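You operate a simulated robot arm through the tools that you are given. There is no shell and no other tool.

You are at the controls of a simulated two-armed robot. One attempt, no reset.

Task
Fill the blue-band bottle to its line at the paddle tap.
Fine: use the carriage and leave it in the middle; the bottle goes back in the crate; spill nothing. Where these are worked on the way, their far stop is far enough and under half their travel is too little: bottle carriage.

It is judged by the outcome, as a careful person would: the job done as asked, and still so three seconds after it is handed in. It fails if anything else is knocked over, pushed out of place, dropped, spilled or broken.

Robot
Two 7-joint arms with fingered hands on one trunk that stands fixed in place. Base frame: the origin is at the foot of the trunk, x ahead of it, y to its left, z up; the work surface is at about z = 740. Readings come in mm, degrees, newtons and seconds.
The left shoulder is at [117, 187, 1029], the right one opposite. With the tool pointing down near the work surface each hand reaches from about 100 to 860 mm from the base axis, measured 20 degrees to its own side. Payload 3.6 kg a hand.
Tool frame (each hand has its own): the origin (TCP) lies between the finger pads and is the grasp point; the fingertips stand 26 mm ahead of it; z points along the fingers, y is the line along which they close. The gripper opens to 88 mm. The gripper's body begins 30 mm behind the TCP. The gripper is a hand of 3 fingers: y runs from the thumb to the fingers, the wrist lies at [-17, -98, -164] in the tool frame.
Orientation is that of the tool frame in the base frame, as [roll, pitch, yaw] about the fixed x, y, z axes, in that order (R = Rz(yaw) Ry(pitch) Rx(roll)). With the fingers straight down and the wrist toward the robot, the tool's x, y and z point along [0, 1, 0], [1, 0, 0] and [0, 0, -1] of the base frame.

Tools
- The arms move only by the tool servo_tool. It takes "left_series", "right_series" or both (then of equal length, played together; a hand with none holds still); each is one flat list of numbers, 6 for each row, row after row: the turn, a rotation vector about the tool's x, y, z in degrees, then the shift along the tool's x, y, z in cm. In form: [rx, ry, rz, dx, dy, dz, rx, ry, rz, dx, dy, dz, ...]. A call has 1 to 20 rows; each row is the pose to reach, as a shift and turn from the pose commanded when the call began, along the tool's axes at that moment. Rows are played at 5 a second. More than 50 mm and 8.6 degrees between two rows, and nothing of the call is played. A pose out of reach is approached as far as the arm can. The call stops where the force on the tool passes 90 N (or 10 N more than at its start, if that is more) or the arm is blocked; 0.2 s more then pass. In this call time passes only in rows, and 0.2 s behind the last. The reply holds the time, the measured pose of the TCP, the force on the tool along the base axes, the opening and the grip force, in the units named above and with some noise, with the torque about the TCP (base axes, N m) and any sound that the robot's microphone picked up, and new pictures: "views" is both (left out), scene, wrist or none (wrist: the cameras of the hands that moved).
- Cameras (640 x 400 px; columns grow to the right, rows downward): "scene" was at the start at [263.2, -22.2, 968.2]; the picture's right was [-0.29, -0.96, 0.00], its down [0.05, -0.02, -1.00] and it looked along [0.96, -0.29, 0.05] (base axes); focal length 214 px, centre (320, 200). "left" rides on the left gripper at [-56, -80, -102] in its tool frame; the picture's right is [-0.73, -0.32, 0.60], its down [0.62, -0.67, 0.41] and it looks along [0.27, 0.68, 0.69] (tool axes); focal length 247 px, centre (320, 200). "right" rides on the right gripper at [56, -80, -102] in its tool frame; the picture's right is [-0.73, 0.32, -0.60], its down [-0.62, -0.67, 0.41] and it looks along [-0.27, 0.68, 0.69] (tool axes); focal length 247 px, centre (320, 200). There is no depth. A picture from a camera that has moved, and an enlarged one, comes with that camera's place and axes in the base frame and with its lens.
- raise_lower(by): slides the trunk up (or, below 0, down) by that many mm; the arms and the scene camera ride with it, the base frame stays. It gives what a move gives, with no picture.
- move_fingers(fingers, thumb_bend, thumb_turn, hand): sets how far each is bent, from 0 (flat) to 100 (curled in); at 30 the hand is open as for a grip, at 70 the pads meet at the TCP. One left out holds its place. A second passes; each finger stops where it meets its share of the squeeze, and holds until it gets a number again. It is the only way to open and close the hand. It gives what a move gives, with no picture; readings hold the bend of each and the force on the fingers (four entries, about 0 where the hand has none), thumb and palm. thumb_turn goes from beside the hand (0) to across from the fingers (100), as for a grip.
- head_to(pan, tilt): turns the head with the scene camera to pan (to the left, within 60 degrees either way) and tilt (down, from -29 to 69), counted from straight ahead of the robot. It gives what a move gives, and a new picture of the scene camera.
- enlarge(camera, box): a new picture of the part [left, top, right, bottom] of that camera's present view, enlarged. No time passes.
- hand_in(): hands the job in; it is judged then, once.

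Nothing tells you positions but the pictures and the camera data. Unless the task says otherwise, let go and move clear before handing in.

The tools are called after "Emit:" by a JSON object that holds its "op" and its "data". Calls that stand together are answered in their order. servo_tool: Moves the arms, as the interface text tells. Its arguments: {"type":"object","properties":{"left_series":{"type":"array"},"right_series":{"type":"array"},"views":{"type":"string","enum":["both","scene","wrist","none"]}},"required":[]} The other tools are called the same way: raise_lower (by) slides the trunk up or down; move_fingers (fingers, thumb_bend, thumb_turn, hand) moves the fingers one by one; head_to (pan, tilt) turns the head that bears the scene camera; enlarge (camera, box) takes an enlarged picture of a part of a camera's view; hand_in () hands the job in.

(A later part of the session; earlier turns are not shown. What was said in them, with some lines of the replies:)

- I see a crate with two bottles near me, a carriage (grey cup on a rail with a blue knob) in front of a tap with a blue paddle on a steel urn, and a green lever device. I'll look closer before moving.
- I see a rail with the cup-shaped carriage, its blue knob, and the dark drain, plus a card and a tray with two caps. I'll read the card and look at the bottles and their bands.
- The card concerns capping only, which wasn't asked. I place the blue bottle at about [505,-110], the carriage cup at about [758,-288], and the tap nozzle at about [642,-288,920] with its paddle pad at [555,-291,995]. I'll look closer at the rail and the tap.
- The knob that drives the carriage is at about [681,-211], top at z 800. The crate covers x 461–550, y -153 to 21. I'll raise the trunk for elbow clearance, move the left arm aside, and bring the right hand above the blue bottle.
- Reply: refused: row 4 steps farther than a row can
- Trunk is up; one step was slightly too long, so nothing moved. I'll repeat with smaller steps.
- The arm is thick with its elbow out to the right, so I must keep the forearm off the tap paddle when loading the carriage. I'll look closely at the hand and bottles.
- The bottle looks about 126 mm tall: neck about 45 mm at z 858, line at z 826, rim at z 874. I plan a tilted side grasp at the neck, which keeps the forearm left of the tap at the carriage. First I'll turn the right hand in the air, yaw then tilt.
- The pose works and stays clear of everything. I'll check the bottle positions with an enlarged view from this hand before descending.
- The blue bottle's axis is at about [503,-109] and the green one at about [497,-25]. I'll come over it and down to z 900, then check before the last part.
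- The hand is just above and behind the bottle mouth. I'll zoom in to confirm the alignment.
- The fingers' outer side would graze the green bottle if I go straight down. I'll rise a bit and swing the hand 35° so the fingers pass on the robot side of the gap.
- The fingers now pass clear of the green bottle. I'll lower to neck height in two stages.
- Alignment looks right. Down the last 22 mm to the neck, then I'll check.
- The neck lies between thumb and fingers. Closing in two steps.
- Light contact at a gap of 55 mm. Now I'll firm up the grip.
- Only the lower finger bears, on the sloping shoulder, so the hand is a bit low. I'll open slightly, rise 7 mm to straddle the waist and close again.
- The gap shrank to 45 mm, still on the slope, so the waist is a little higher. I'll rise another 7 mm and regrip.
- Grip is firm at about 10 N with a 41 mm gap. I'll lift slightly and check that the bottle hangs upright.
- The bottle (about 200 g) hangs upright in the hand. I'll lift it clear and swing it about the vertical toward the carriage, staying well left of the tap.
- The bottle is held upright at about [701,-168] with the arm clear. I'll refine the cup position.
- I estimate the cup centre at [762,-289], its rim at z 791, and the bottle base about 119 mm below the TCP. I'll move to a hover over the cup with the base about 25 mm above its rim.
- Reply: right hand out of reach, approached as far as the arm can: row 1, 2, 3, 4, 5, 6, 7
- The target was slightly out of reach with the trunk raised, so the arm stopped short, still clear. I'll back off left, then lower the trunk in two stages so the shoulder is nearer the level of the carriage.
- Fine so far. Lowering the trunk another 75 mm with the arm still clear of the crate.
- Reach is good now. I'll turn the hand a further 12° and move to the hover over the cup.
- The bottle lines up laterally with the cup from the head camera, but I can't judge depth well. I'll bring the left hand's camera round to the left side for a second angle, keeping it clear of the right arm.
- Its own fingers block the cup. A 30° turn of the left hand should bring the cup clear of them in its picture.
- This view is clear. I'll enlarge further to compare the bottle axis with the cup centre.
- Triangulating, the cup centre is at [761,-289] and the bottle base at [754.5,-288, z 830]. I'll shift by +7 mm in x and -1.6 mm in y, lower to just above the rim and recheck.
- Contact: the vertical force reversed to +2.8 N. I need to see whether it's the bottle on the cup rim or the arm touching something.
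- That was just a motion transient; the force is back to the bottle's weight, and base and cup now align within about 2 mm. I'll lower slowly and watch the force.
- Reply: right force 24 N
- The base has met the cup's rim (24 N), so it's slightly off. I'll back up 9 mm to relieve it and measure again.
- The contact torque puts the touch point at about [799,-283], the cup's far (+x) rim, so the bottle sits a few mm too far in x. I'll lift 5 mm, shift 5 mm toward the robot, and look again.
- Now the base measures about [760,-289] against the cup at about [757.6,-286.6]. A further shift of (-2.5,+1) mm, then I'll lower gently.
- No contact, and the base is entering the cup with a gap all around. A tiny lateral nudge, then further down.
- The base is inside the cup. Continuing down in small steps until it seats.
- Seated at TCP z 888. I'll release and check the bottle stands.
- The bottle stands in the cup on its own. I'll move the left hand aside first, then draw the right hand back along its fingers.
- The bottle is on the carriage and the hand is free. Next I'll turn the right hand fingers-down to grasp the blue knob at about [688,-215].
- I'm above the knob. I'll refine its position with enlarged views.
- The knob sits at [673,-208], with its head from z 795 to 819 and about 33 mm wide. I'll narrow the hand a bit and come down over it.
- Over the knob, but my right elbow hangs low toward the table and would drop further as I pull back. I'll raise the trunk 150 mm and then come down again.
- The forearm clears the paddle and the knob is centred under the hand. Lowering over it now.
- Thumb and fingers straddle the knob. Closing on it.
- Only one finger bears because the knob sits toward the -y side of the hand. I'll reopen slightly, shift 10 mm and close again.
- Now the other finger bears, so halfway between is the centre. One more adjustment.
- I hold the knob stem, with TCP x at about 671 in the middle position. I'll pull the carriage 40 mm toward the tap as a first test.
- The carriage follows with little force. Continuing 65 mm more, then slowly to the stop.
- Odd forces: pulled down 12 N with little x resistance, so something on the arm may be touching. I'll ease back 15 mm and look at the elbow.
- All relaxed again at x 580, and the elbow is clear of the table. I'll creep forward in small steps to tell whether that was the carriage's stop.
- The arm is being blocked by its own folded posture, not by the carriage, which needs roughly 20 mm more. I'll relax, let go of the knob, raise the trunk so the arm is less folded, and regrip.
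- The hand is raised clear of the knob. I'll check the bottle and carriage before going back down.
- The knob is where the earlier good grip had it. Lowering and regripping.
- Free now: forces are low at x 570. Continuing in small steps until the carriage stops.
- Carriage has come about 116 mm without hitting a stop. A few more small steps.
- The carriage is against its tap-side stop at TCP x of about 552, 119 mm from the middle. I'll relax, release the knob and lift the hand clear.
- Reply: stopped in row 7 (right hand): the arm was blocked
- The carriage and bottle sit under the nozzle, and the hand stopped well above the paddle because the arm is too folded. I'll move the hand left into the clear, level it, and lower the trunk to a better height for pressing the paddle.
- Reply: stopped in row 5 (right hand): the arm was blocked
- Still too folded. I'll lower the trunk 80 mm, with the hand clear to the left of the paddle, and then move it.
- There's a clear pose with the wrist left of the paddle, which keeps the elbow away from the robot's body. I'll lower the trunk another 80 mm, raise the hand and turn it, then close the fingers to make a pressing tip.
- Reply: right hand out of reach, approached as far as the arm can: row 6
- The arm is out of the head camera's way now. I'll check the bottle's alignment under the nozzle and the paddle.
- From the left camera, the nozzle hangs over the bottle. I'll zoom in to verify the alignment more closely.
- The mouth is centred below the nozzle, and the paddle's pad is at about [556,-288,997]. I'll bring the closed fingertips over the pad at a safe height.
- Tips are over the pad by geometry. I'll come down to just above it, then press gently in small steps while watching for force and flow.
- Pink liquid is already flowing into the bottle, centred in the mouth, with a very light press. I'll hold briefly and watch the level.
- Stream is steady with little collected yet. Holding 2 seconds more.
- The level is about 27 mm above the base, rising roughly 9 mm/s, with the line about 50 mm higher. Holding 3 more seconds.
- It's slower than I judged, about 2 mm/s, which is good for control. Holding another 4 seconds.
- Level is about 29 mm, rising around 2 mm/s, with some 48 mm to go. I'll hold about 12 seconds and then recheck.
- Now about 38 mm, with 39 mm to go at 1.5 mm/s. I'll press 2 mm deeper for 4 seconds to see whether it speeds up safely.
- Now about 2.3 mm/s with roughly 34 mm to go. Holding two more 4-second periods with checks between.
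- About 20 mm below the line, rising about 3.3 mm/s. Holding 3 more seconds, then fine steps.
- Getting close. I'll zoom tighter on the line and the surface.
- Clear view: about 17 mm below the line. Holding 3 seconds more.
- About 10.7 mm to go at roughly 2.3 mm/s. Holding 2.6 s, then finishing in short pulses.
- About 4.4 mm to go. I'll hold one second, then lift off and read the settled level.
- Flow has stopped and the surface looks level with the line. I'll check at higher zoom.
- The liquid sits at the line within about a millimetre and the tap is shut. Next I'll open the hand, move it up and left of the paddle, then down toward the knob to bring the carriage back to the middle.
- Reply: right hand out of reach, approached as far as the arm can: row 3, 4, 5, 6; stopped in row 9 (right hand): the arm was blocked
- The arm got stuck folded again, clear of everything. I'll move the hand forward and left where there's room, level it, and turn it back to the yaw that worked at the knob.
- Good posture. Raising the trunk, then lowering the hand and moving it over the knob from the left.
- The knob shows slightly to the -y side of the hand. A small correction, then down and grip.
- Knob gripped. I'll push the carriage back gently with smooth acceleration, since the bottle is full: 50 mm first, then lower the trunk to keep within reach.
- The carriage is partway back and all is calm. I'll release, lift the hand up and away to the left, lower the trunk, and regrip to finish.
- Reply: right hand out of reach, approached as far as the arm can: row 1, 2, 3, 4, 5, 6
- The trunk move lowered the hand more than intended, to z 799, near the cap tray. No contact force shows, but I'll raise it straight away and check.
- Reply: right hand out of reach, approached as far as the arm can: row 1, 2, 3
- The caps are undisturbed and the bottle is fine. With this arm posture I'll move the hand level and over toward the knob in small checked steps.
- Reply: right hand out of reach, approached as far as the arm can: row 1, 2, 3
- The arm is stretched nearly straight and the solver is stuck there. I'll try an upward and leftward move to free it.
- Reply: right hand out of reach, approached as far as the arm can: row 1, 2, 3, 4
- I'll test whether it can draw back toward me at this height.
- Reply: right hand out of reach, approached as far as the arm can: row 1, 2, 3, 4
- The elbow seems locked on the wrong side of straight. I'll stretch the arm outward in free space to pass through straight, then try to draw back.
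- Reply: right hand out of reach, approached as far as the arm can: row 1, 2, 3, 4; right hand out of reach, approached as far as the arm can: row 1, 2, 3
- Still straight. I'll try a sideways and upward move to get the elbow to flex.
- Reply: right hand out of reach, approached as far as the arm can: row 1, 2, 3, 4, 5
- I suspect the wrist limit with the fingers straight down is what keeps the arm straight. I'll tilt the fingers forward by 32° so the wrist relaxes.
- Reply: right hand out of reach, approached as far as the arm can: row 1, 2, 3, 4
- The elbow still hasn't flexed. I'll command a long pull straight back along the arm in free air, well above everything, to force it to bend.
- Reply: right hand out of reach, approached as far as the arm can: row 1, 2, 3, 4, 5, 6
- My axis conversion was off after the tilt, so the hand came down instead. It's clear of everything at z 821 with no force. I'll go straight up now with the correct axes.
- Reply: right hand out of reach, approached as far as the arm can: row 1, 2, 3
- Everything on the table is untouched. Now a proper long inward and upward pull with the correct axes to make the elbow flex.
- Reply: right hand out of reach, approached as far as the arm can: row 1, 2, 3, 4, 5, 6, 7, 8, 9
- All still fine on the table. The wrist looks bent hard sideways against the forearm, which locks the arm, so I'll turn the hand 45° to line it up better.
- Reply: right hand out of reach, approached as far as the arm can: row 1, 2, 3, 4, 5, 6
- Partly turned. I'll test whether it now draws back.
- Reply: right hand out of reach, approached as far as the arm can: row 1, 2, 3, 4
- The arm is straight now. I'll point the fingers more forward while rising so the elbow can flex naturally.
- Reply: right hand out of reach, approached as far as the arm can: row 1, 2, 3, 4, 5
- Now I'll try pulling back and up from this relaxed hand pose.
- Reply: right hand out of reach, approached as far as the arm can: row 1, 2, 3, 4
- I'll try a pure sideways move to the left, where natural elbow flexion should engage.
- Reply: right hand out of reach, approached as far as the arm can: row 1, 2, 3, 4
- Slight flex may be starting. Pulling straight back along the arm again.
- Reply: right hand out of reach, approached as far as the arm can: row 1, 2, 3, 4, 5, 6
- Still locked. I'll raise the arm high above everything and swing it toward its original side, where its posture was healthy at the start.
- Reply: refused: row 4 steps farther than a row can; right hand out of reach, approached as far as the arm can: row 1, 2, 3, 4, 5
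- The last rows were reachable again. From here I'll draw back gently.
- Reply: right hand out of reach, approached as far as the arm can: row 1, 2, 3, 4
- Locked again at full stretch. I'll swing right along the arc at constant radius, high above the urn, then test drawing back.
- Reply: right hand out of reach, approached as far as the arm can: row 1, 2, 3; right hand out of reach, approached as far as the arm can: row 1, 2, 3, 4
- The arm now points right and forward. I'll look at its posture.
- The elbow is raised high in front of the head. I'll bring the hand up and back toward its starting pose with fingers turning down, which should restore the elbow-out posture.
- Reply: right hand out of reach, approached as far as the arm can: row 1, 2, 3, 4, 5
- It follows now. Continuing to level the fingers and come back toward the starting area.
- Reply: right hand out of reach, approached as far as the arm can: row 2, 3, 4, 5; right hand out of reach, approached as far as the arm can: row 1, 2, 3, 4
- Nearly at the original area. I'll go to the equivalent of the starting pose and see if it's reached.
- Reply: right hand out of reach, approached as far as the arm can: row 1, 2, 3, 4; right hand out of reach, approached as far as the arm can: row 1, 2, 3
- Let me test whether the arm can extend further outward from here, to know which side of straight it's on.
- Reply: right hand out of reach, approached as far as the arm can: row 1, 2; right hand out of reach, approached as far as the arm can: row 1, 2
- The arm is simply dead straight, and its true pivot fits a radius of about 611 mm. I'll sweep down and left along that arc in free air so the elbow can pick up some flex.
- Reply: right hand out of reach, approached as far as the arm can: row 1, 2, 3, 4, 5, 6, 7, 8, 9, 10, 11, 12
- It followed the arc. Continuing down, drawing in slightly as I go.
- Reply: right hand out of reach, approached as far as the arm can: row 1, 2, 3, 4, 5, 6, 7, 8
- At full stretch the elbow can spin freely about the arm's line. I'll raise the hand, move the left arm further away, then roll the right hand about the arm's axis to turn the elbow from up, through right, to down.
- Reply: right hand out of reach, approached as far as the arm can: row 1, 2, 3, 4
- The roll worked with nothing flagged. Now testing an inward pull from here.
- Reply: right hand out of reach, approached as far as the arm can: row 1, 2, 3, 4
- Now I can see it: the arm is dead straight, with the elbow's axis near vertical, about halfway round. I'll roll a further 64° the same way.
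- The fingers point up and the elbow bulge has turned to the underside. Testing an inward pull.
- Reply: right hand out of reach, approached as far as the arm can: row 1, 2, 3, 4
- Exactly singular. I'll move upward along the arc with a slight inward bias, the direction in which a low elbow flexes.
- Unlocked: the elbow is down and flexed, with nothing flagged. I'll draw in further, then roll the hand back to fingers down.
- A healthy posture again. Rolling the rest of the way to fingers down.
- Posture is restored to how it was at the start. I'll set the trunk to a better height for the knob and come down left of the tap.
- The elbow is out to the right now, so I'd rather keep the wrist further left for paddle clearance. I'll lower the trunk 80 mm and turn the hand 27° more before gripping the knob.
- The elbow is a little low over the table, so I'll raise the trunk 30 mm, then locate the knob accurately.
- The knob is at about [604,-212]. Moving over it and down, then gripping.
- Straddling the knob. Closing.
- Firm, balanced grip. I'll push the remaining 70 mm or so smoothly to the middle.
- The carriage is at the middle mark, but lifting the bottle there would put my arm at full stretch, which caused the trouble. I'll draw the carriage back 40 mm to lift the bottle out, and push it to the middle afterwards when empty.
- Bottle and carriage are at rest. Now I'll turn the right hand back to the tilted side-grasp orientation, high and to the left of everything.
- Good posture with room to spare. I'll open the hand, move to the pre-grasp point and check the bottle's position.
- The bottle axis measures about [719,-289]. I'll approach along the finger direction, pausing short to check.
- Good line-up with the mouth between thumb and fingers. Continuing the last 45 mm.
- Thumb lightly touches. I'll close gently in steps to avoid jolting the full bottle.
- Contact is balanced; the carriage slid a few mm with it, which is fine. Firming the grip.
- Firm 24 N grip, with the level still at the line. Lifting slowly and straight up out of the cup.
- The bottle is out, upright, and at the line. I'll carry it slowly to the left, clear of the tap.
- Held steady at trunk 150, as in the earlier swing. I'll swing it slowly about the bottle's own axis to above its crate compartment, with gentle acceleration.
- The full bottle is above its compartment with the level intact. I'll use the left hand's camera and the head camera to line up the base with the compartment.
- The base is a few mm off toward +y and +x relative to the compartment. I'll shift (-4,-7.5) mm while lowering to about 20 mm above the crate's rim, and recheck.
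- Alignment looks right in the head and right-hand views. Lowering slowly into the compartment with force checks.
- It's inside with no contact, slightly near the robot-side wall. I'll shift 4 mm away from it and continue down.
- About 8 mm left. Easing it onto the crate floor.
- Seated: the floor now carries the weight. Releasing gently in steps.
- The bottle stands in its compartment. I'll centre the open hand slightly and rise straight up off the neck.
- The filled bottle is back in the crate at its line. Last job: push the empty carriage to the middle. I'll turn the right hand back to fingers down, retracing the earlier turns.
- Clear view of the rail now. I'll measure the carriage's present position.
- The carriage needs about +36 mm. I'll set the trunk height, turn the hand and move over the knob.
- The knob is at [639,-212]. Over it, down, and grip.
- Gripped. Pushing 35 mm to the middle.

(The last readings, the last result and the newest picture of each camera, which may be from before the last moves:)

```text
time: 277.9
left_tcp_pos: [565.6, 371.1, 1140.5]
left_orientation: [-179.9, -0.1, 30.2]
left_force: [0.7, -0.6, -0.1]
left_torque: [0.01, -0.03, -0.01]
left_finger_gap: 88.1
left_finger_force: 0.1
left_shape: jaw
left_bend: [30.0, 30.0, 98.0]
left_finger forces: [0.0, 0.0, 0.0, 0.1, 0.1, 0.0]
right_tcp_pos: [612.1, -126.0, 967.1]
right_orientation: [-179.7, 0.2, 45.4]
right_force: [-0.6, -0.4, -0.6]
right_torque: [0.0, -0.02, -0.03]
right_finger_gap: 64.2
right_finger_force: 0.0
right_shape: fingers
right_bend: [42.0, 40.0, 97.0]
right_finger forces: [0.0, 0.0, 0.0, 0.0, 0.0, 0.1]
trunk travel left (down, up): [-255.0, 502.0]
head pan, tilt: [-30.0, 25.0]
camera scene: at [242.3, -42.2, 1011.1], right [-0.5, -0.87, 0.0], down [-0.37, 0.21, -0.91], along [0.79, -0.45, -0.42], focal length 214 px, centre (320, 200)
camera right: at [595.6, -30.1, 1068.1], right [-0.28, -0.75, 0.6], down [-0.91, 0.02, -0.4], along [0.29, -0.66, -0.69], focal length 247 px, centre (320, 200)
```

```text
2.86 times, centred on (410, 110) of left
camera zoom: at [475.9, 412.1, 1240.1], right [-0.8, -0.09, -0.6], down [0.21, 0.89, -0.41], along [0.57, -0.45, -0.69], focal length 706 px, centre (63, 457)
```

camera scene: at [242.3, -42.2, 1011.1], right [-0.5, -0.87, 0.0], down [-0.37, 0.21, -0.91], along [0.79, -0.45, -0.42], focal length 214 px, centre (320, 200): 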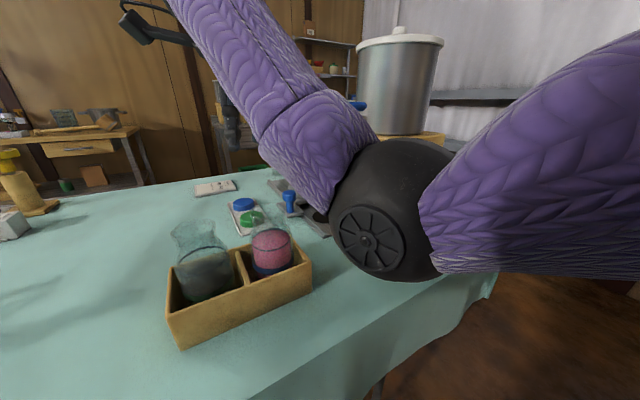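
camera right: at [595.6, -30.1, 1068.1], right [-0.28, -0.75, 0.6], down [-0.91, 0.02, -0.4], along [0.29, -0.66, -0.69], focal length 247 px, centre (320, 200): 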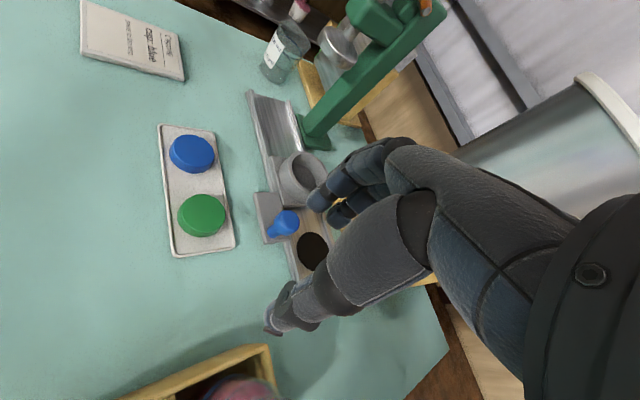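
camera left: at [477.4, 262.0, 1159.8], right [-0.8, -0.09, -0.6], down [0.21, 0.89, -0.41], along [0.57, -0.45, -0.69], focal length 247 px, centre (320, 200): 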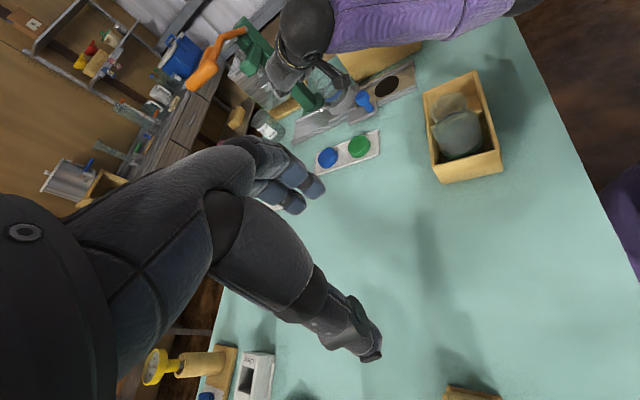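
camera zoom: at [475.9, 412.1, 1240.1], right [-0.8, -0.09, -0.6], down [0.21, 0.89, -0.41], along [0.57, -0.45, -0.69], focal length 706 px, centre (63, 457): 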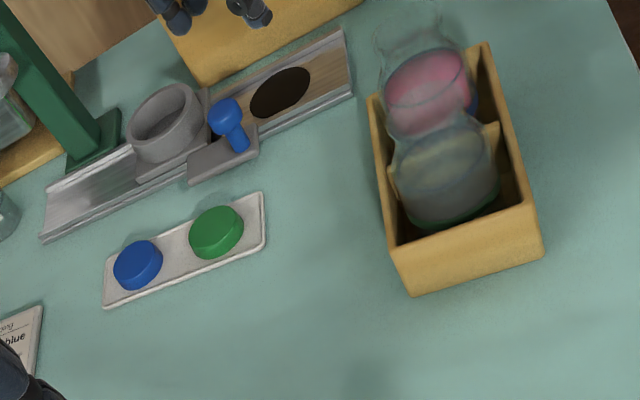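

The carriage's knob measures about [673.6,-209], the same as its original middle position. I'll lift the right hand clear and do a final inspection.

Emit:
{"op": "servo_tool", "data": {"right_series": [0, 0, 0, 0, -0.5, -3, 0, 0, 0, 0, -1, -6, 0, 0, 0, 0.5, -2, -10, 0, 0, 0, 1, -3, -14], "views": "none"}}

Emit:
{"op": "raise_lower", "data": {"by": 100}}

Emit:
{"op": "head_to", "data": {"pan": -22, "tilt": 38}}

Emit:
{"op": "enlarge", "data": {"camera": "left", "box": [330, 20, 560, 200]}}

```text
time: 278.9
left_tcp_pos: [564.6, 369.4, 1139.2]
left_orientation: [179.9, 0.0, 30.2]
left_force: [-0.3, -0.2, -0.4]
left_torque: [0.02, 0.04, 0.02]
left_finger_gap: 87.8
left_finger_force: 0.1
left_shape: jaw
left_bend: [30.0, 30.0, 98.0]
left_finger forces: [0.0, 0.0, 0.1, 0.0, 0.0, 0.0]
right_tcp_pos: [649.5, -110.9, 1092.5]
right_orientation: [-179.7, 0.1, 45.3]
right_force: [0.5, 0.8, 1.1]
right_torque: [0.02, 0.03, -0.03]
right_finger_gap: 64.2
right_finger_force: 0.0
right_shape: fingers
right_bend: [42.0, 40.0, 97.0]
right_finger forces: [0.0, 0.0, 0.0, 0.0, 0.1, 0.0]
right hand out of reach, approached as far as the arm can: row 2, 3, 4
trunk travel left (down, up): [-255.0, 502.0]
head pan, tilt: [-30.0, 25.0]
```

```text
time: 280.3
left_tcp_pos: [565.8, 370.1, 1236.9]
left_orientation: [-179.9, 0.1, 29.9]
left_force: [0.5, -0.4, 0.1]
left_torque: [0.0, 0.05, -0.01]
left_finger_gap: 87.6
left_finger_force: 0.1
left_shape: jaw
left_bend: [30.0, 30.0, 98.0]
left_finger forces: [0.0, 0.0, 0.1, 0.0, 0.0, 0.1]
right_tcp_pos: [648.3, -110.9, 1192.5]
right_orientation: [-179.6, 0.3, 45.3]
right_force: [0.7, 0.3, 0.4]
right_torque: [0.04, -0.02, -0.01]
right_finger_gap: 64.3
right_finger_force: 0.1
right_shape: fingers
right_bend: [42.0, 40.0, 97.0]
right_finger forces: [0.1, 0.0, 0.1, 0.0, 0.0, 0.0]
trunk travel left (down, up): [-355.0, 402.0]
head pan, tilt: [-30.0, 25.0]
```

```text
time: 281.0
left_tcp_pos: [565.2, 370.3, 1238.6]
left_orientation: [179.9, 0.1, 30.1]
left_force: [-0.2, 0.5, 0.9]
left_torque: [-0.02, -0.01, -0.04]
left_finger_gap: 87.9
left_finger_force: 0.0
left_shape: jaw
left_bend: [30.0, 30.0, 98.0]
left_finger forces: [0.0, 0.0, 0.0, 0.0, 0.1, 0.1]
right_tcp_pos: [647.9, -112.0, 1194.1]
right_orientation: [-179.5, 0.2, 45.4]
right_force: [-0.3, 0.0, -1.0]
right_torque: [0.03, -0.02, -0.01]
right_finger_gap: 64.5
right_finger_force: 0.1
right_shape: fingers
right_bend: [42.0, 40.0, 97.0]
right_finger forces: [0.1, 0.0, 0.0, 0.1, 0.0, 0.0]
trunk travel left (down, up): [-355.0, 402.0]
head pan, tilt: [-22.0, 38.0]
camera scene: at [226.9, -28.9, 1099.1], right [-0.37, -0.93, 0.0], down [-0.57, 0.23, -0.79], along [0.73, -0.3, -0.62], focal length 214 px, centre (320, 200)
```

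scene: 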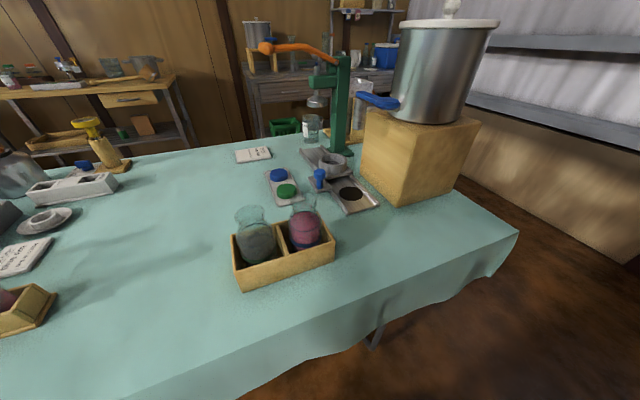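

```text
2.22 times, centred on (445, 110) of left
camera zoom: at [476.2, 411.5, 1340.1], right [-0.8, -0.09, -0.6], down [0.21, 0.89, -0.41], along [0.57, -0.45, -0.69], focal length 549 px, centre (42, 400)
```

zoom: 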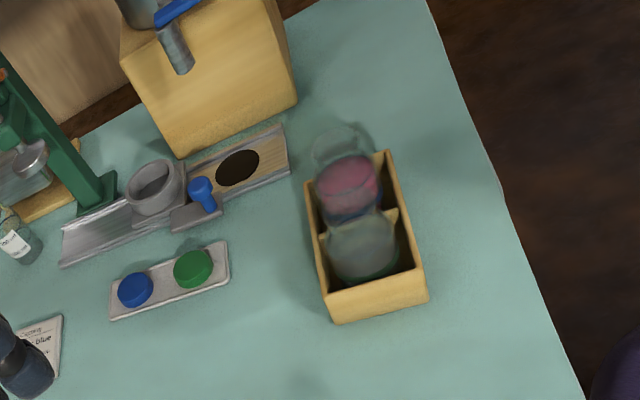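

All clear of hands. A last check of the carriage position along the rail and the level in the bottle.

Emit:
{"op": "enlarge", "data": {"camera": "scene", "box": [285, 135, 395, 225]}}

Emit:
{"op": "enlarge", "data": {"camera": "scene", "box": [220, 190, 345, 300]}}

Emit:
{"op": "enlarge", "data": {"camera": "right", "box": [150, 60, 420, 320]}}

```text
4.44 times, centred on (340, 180) of scene
camera zoom: at [226.9, -28.9, 1099.1], right [-0.37, -0.93, 0.0], down [-0.57, 0.23, -0.79], along [0.73, -0.3, -0.62], focal length 953 px, centre (231, 289)
```

zoom: 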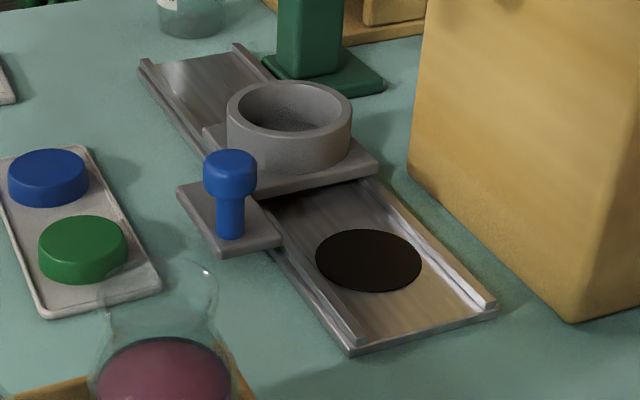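

```text
3.64 times, centred on (282, 245) of scene
camera zoom: at [226.9, -28.9, 1099.1], right [-0.37, -0.93, 0.0], down [-0.57, 0.23, -0.79], along [0.73, -0.3, -0.62], focal length 780 px, centre (456, 36)
```

zoom: 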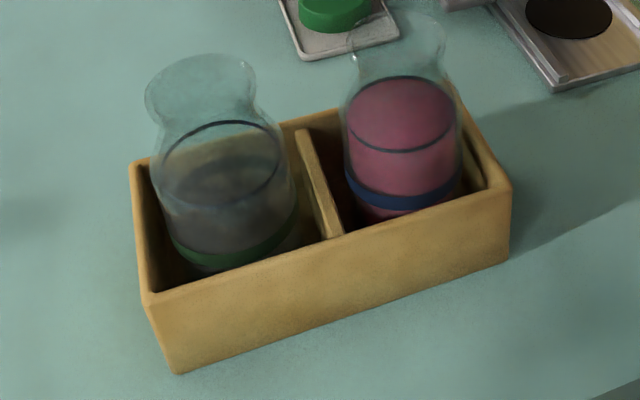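

```text
1.54 times, centred on (285, 190) of right
camera zoom: at [631.0, -15.5, 1295.4], right [-0.28, -0.75, 0.6], down [-0.91, 0.02, -0.4], along [0.29, -0.66, -0.69], focal length 380 px, centre (374, 215)
```

zoom: 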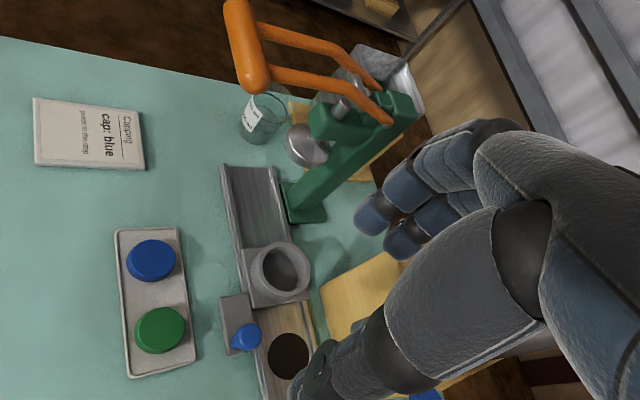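

Task done, ready to hand in. The blue-band bottle is full to its line and back in the crate. The carriage is in the middle at its original position, the tap is shut, nothing is spilled or displaced, and both hands are clear.

Emit:
{"op": "hand_in", "data": {}}

```text
The job is handed in.
```

I filled the blue-band bottle to its line at the paddle tap, put it back in its crate compartment, and handed the job in.

- **Fill:** the surface sits within about a millimetre of the line. The tap shut off when I lifted from the paddle.
- **Carriage:** I took it to its stop at the tap end, and left it empty in the middle. It is within a couple of millimetres of where it started.
- **Lifting out:** I drew the carriage about 40 mm back from the middle to lift the bottle out, because reaching it at the middle overstretched the arm. I pushed the carriage to the middle afterwards.
- **Rest of the table:** I saw no spills, and the green-band bottle, cap tray and press were undisturbed in the last pictures. I did not cap the bottle, since you didn't ask for it.

The right arm locked up partway through and took a long detour to free. Twice the hand came within a few centimetres of the cap tray without touching it.
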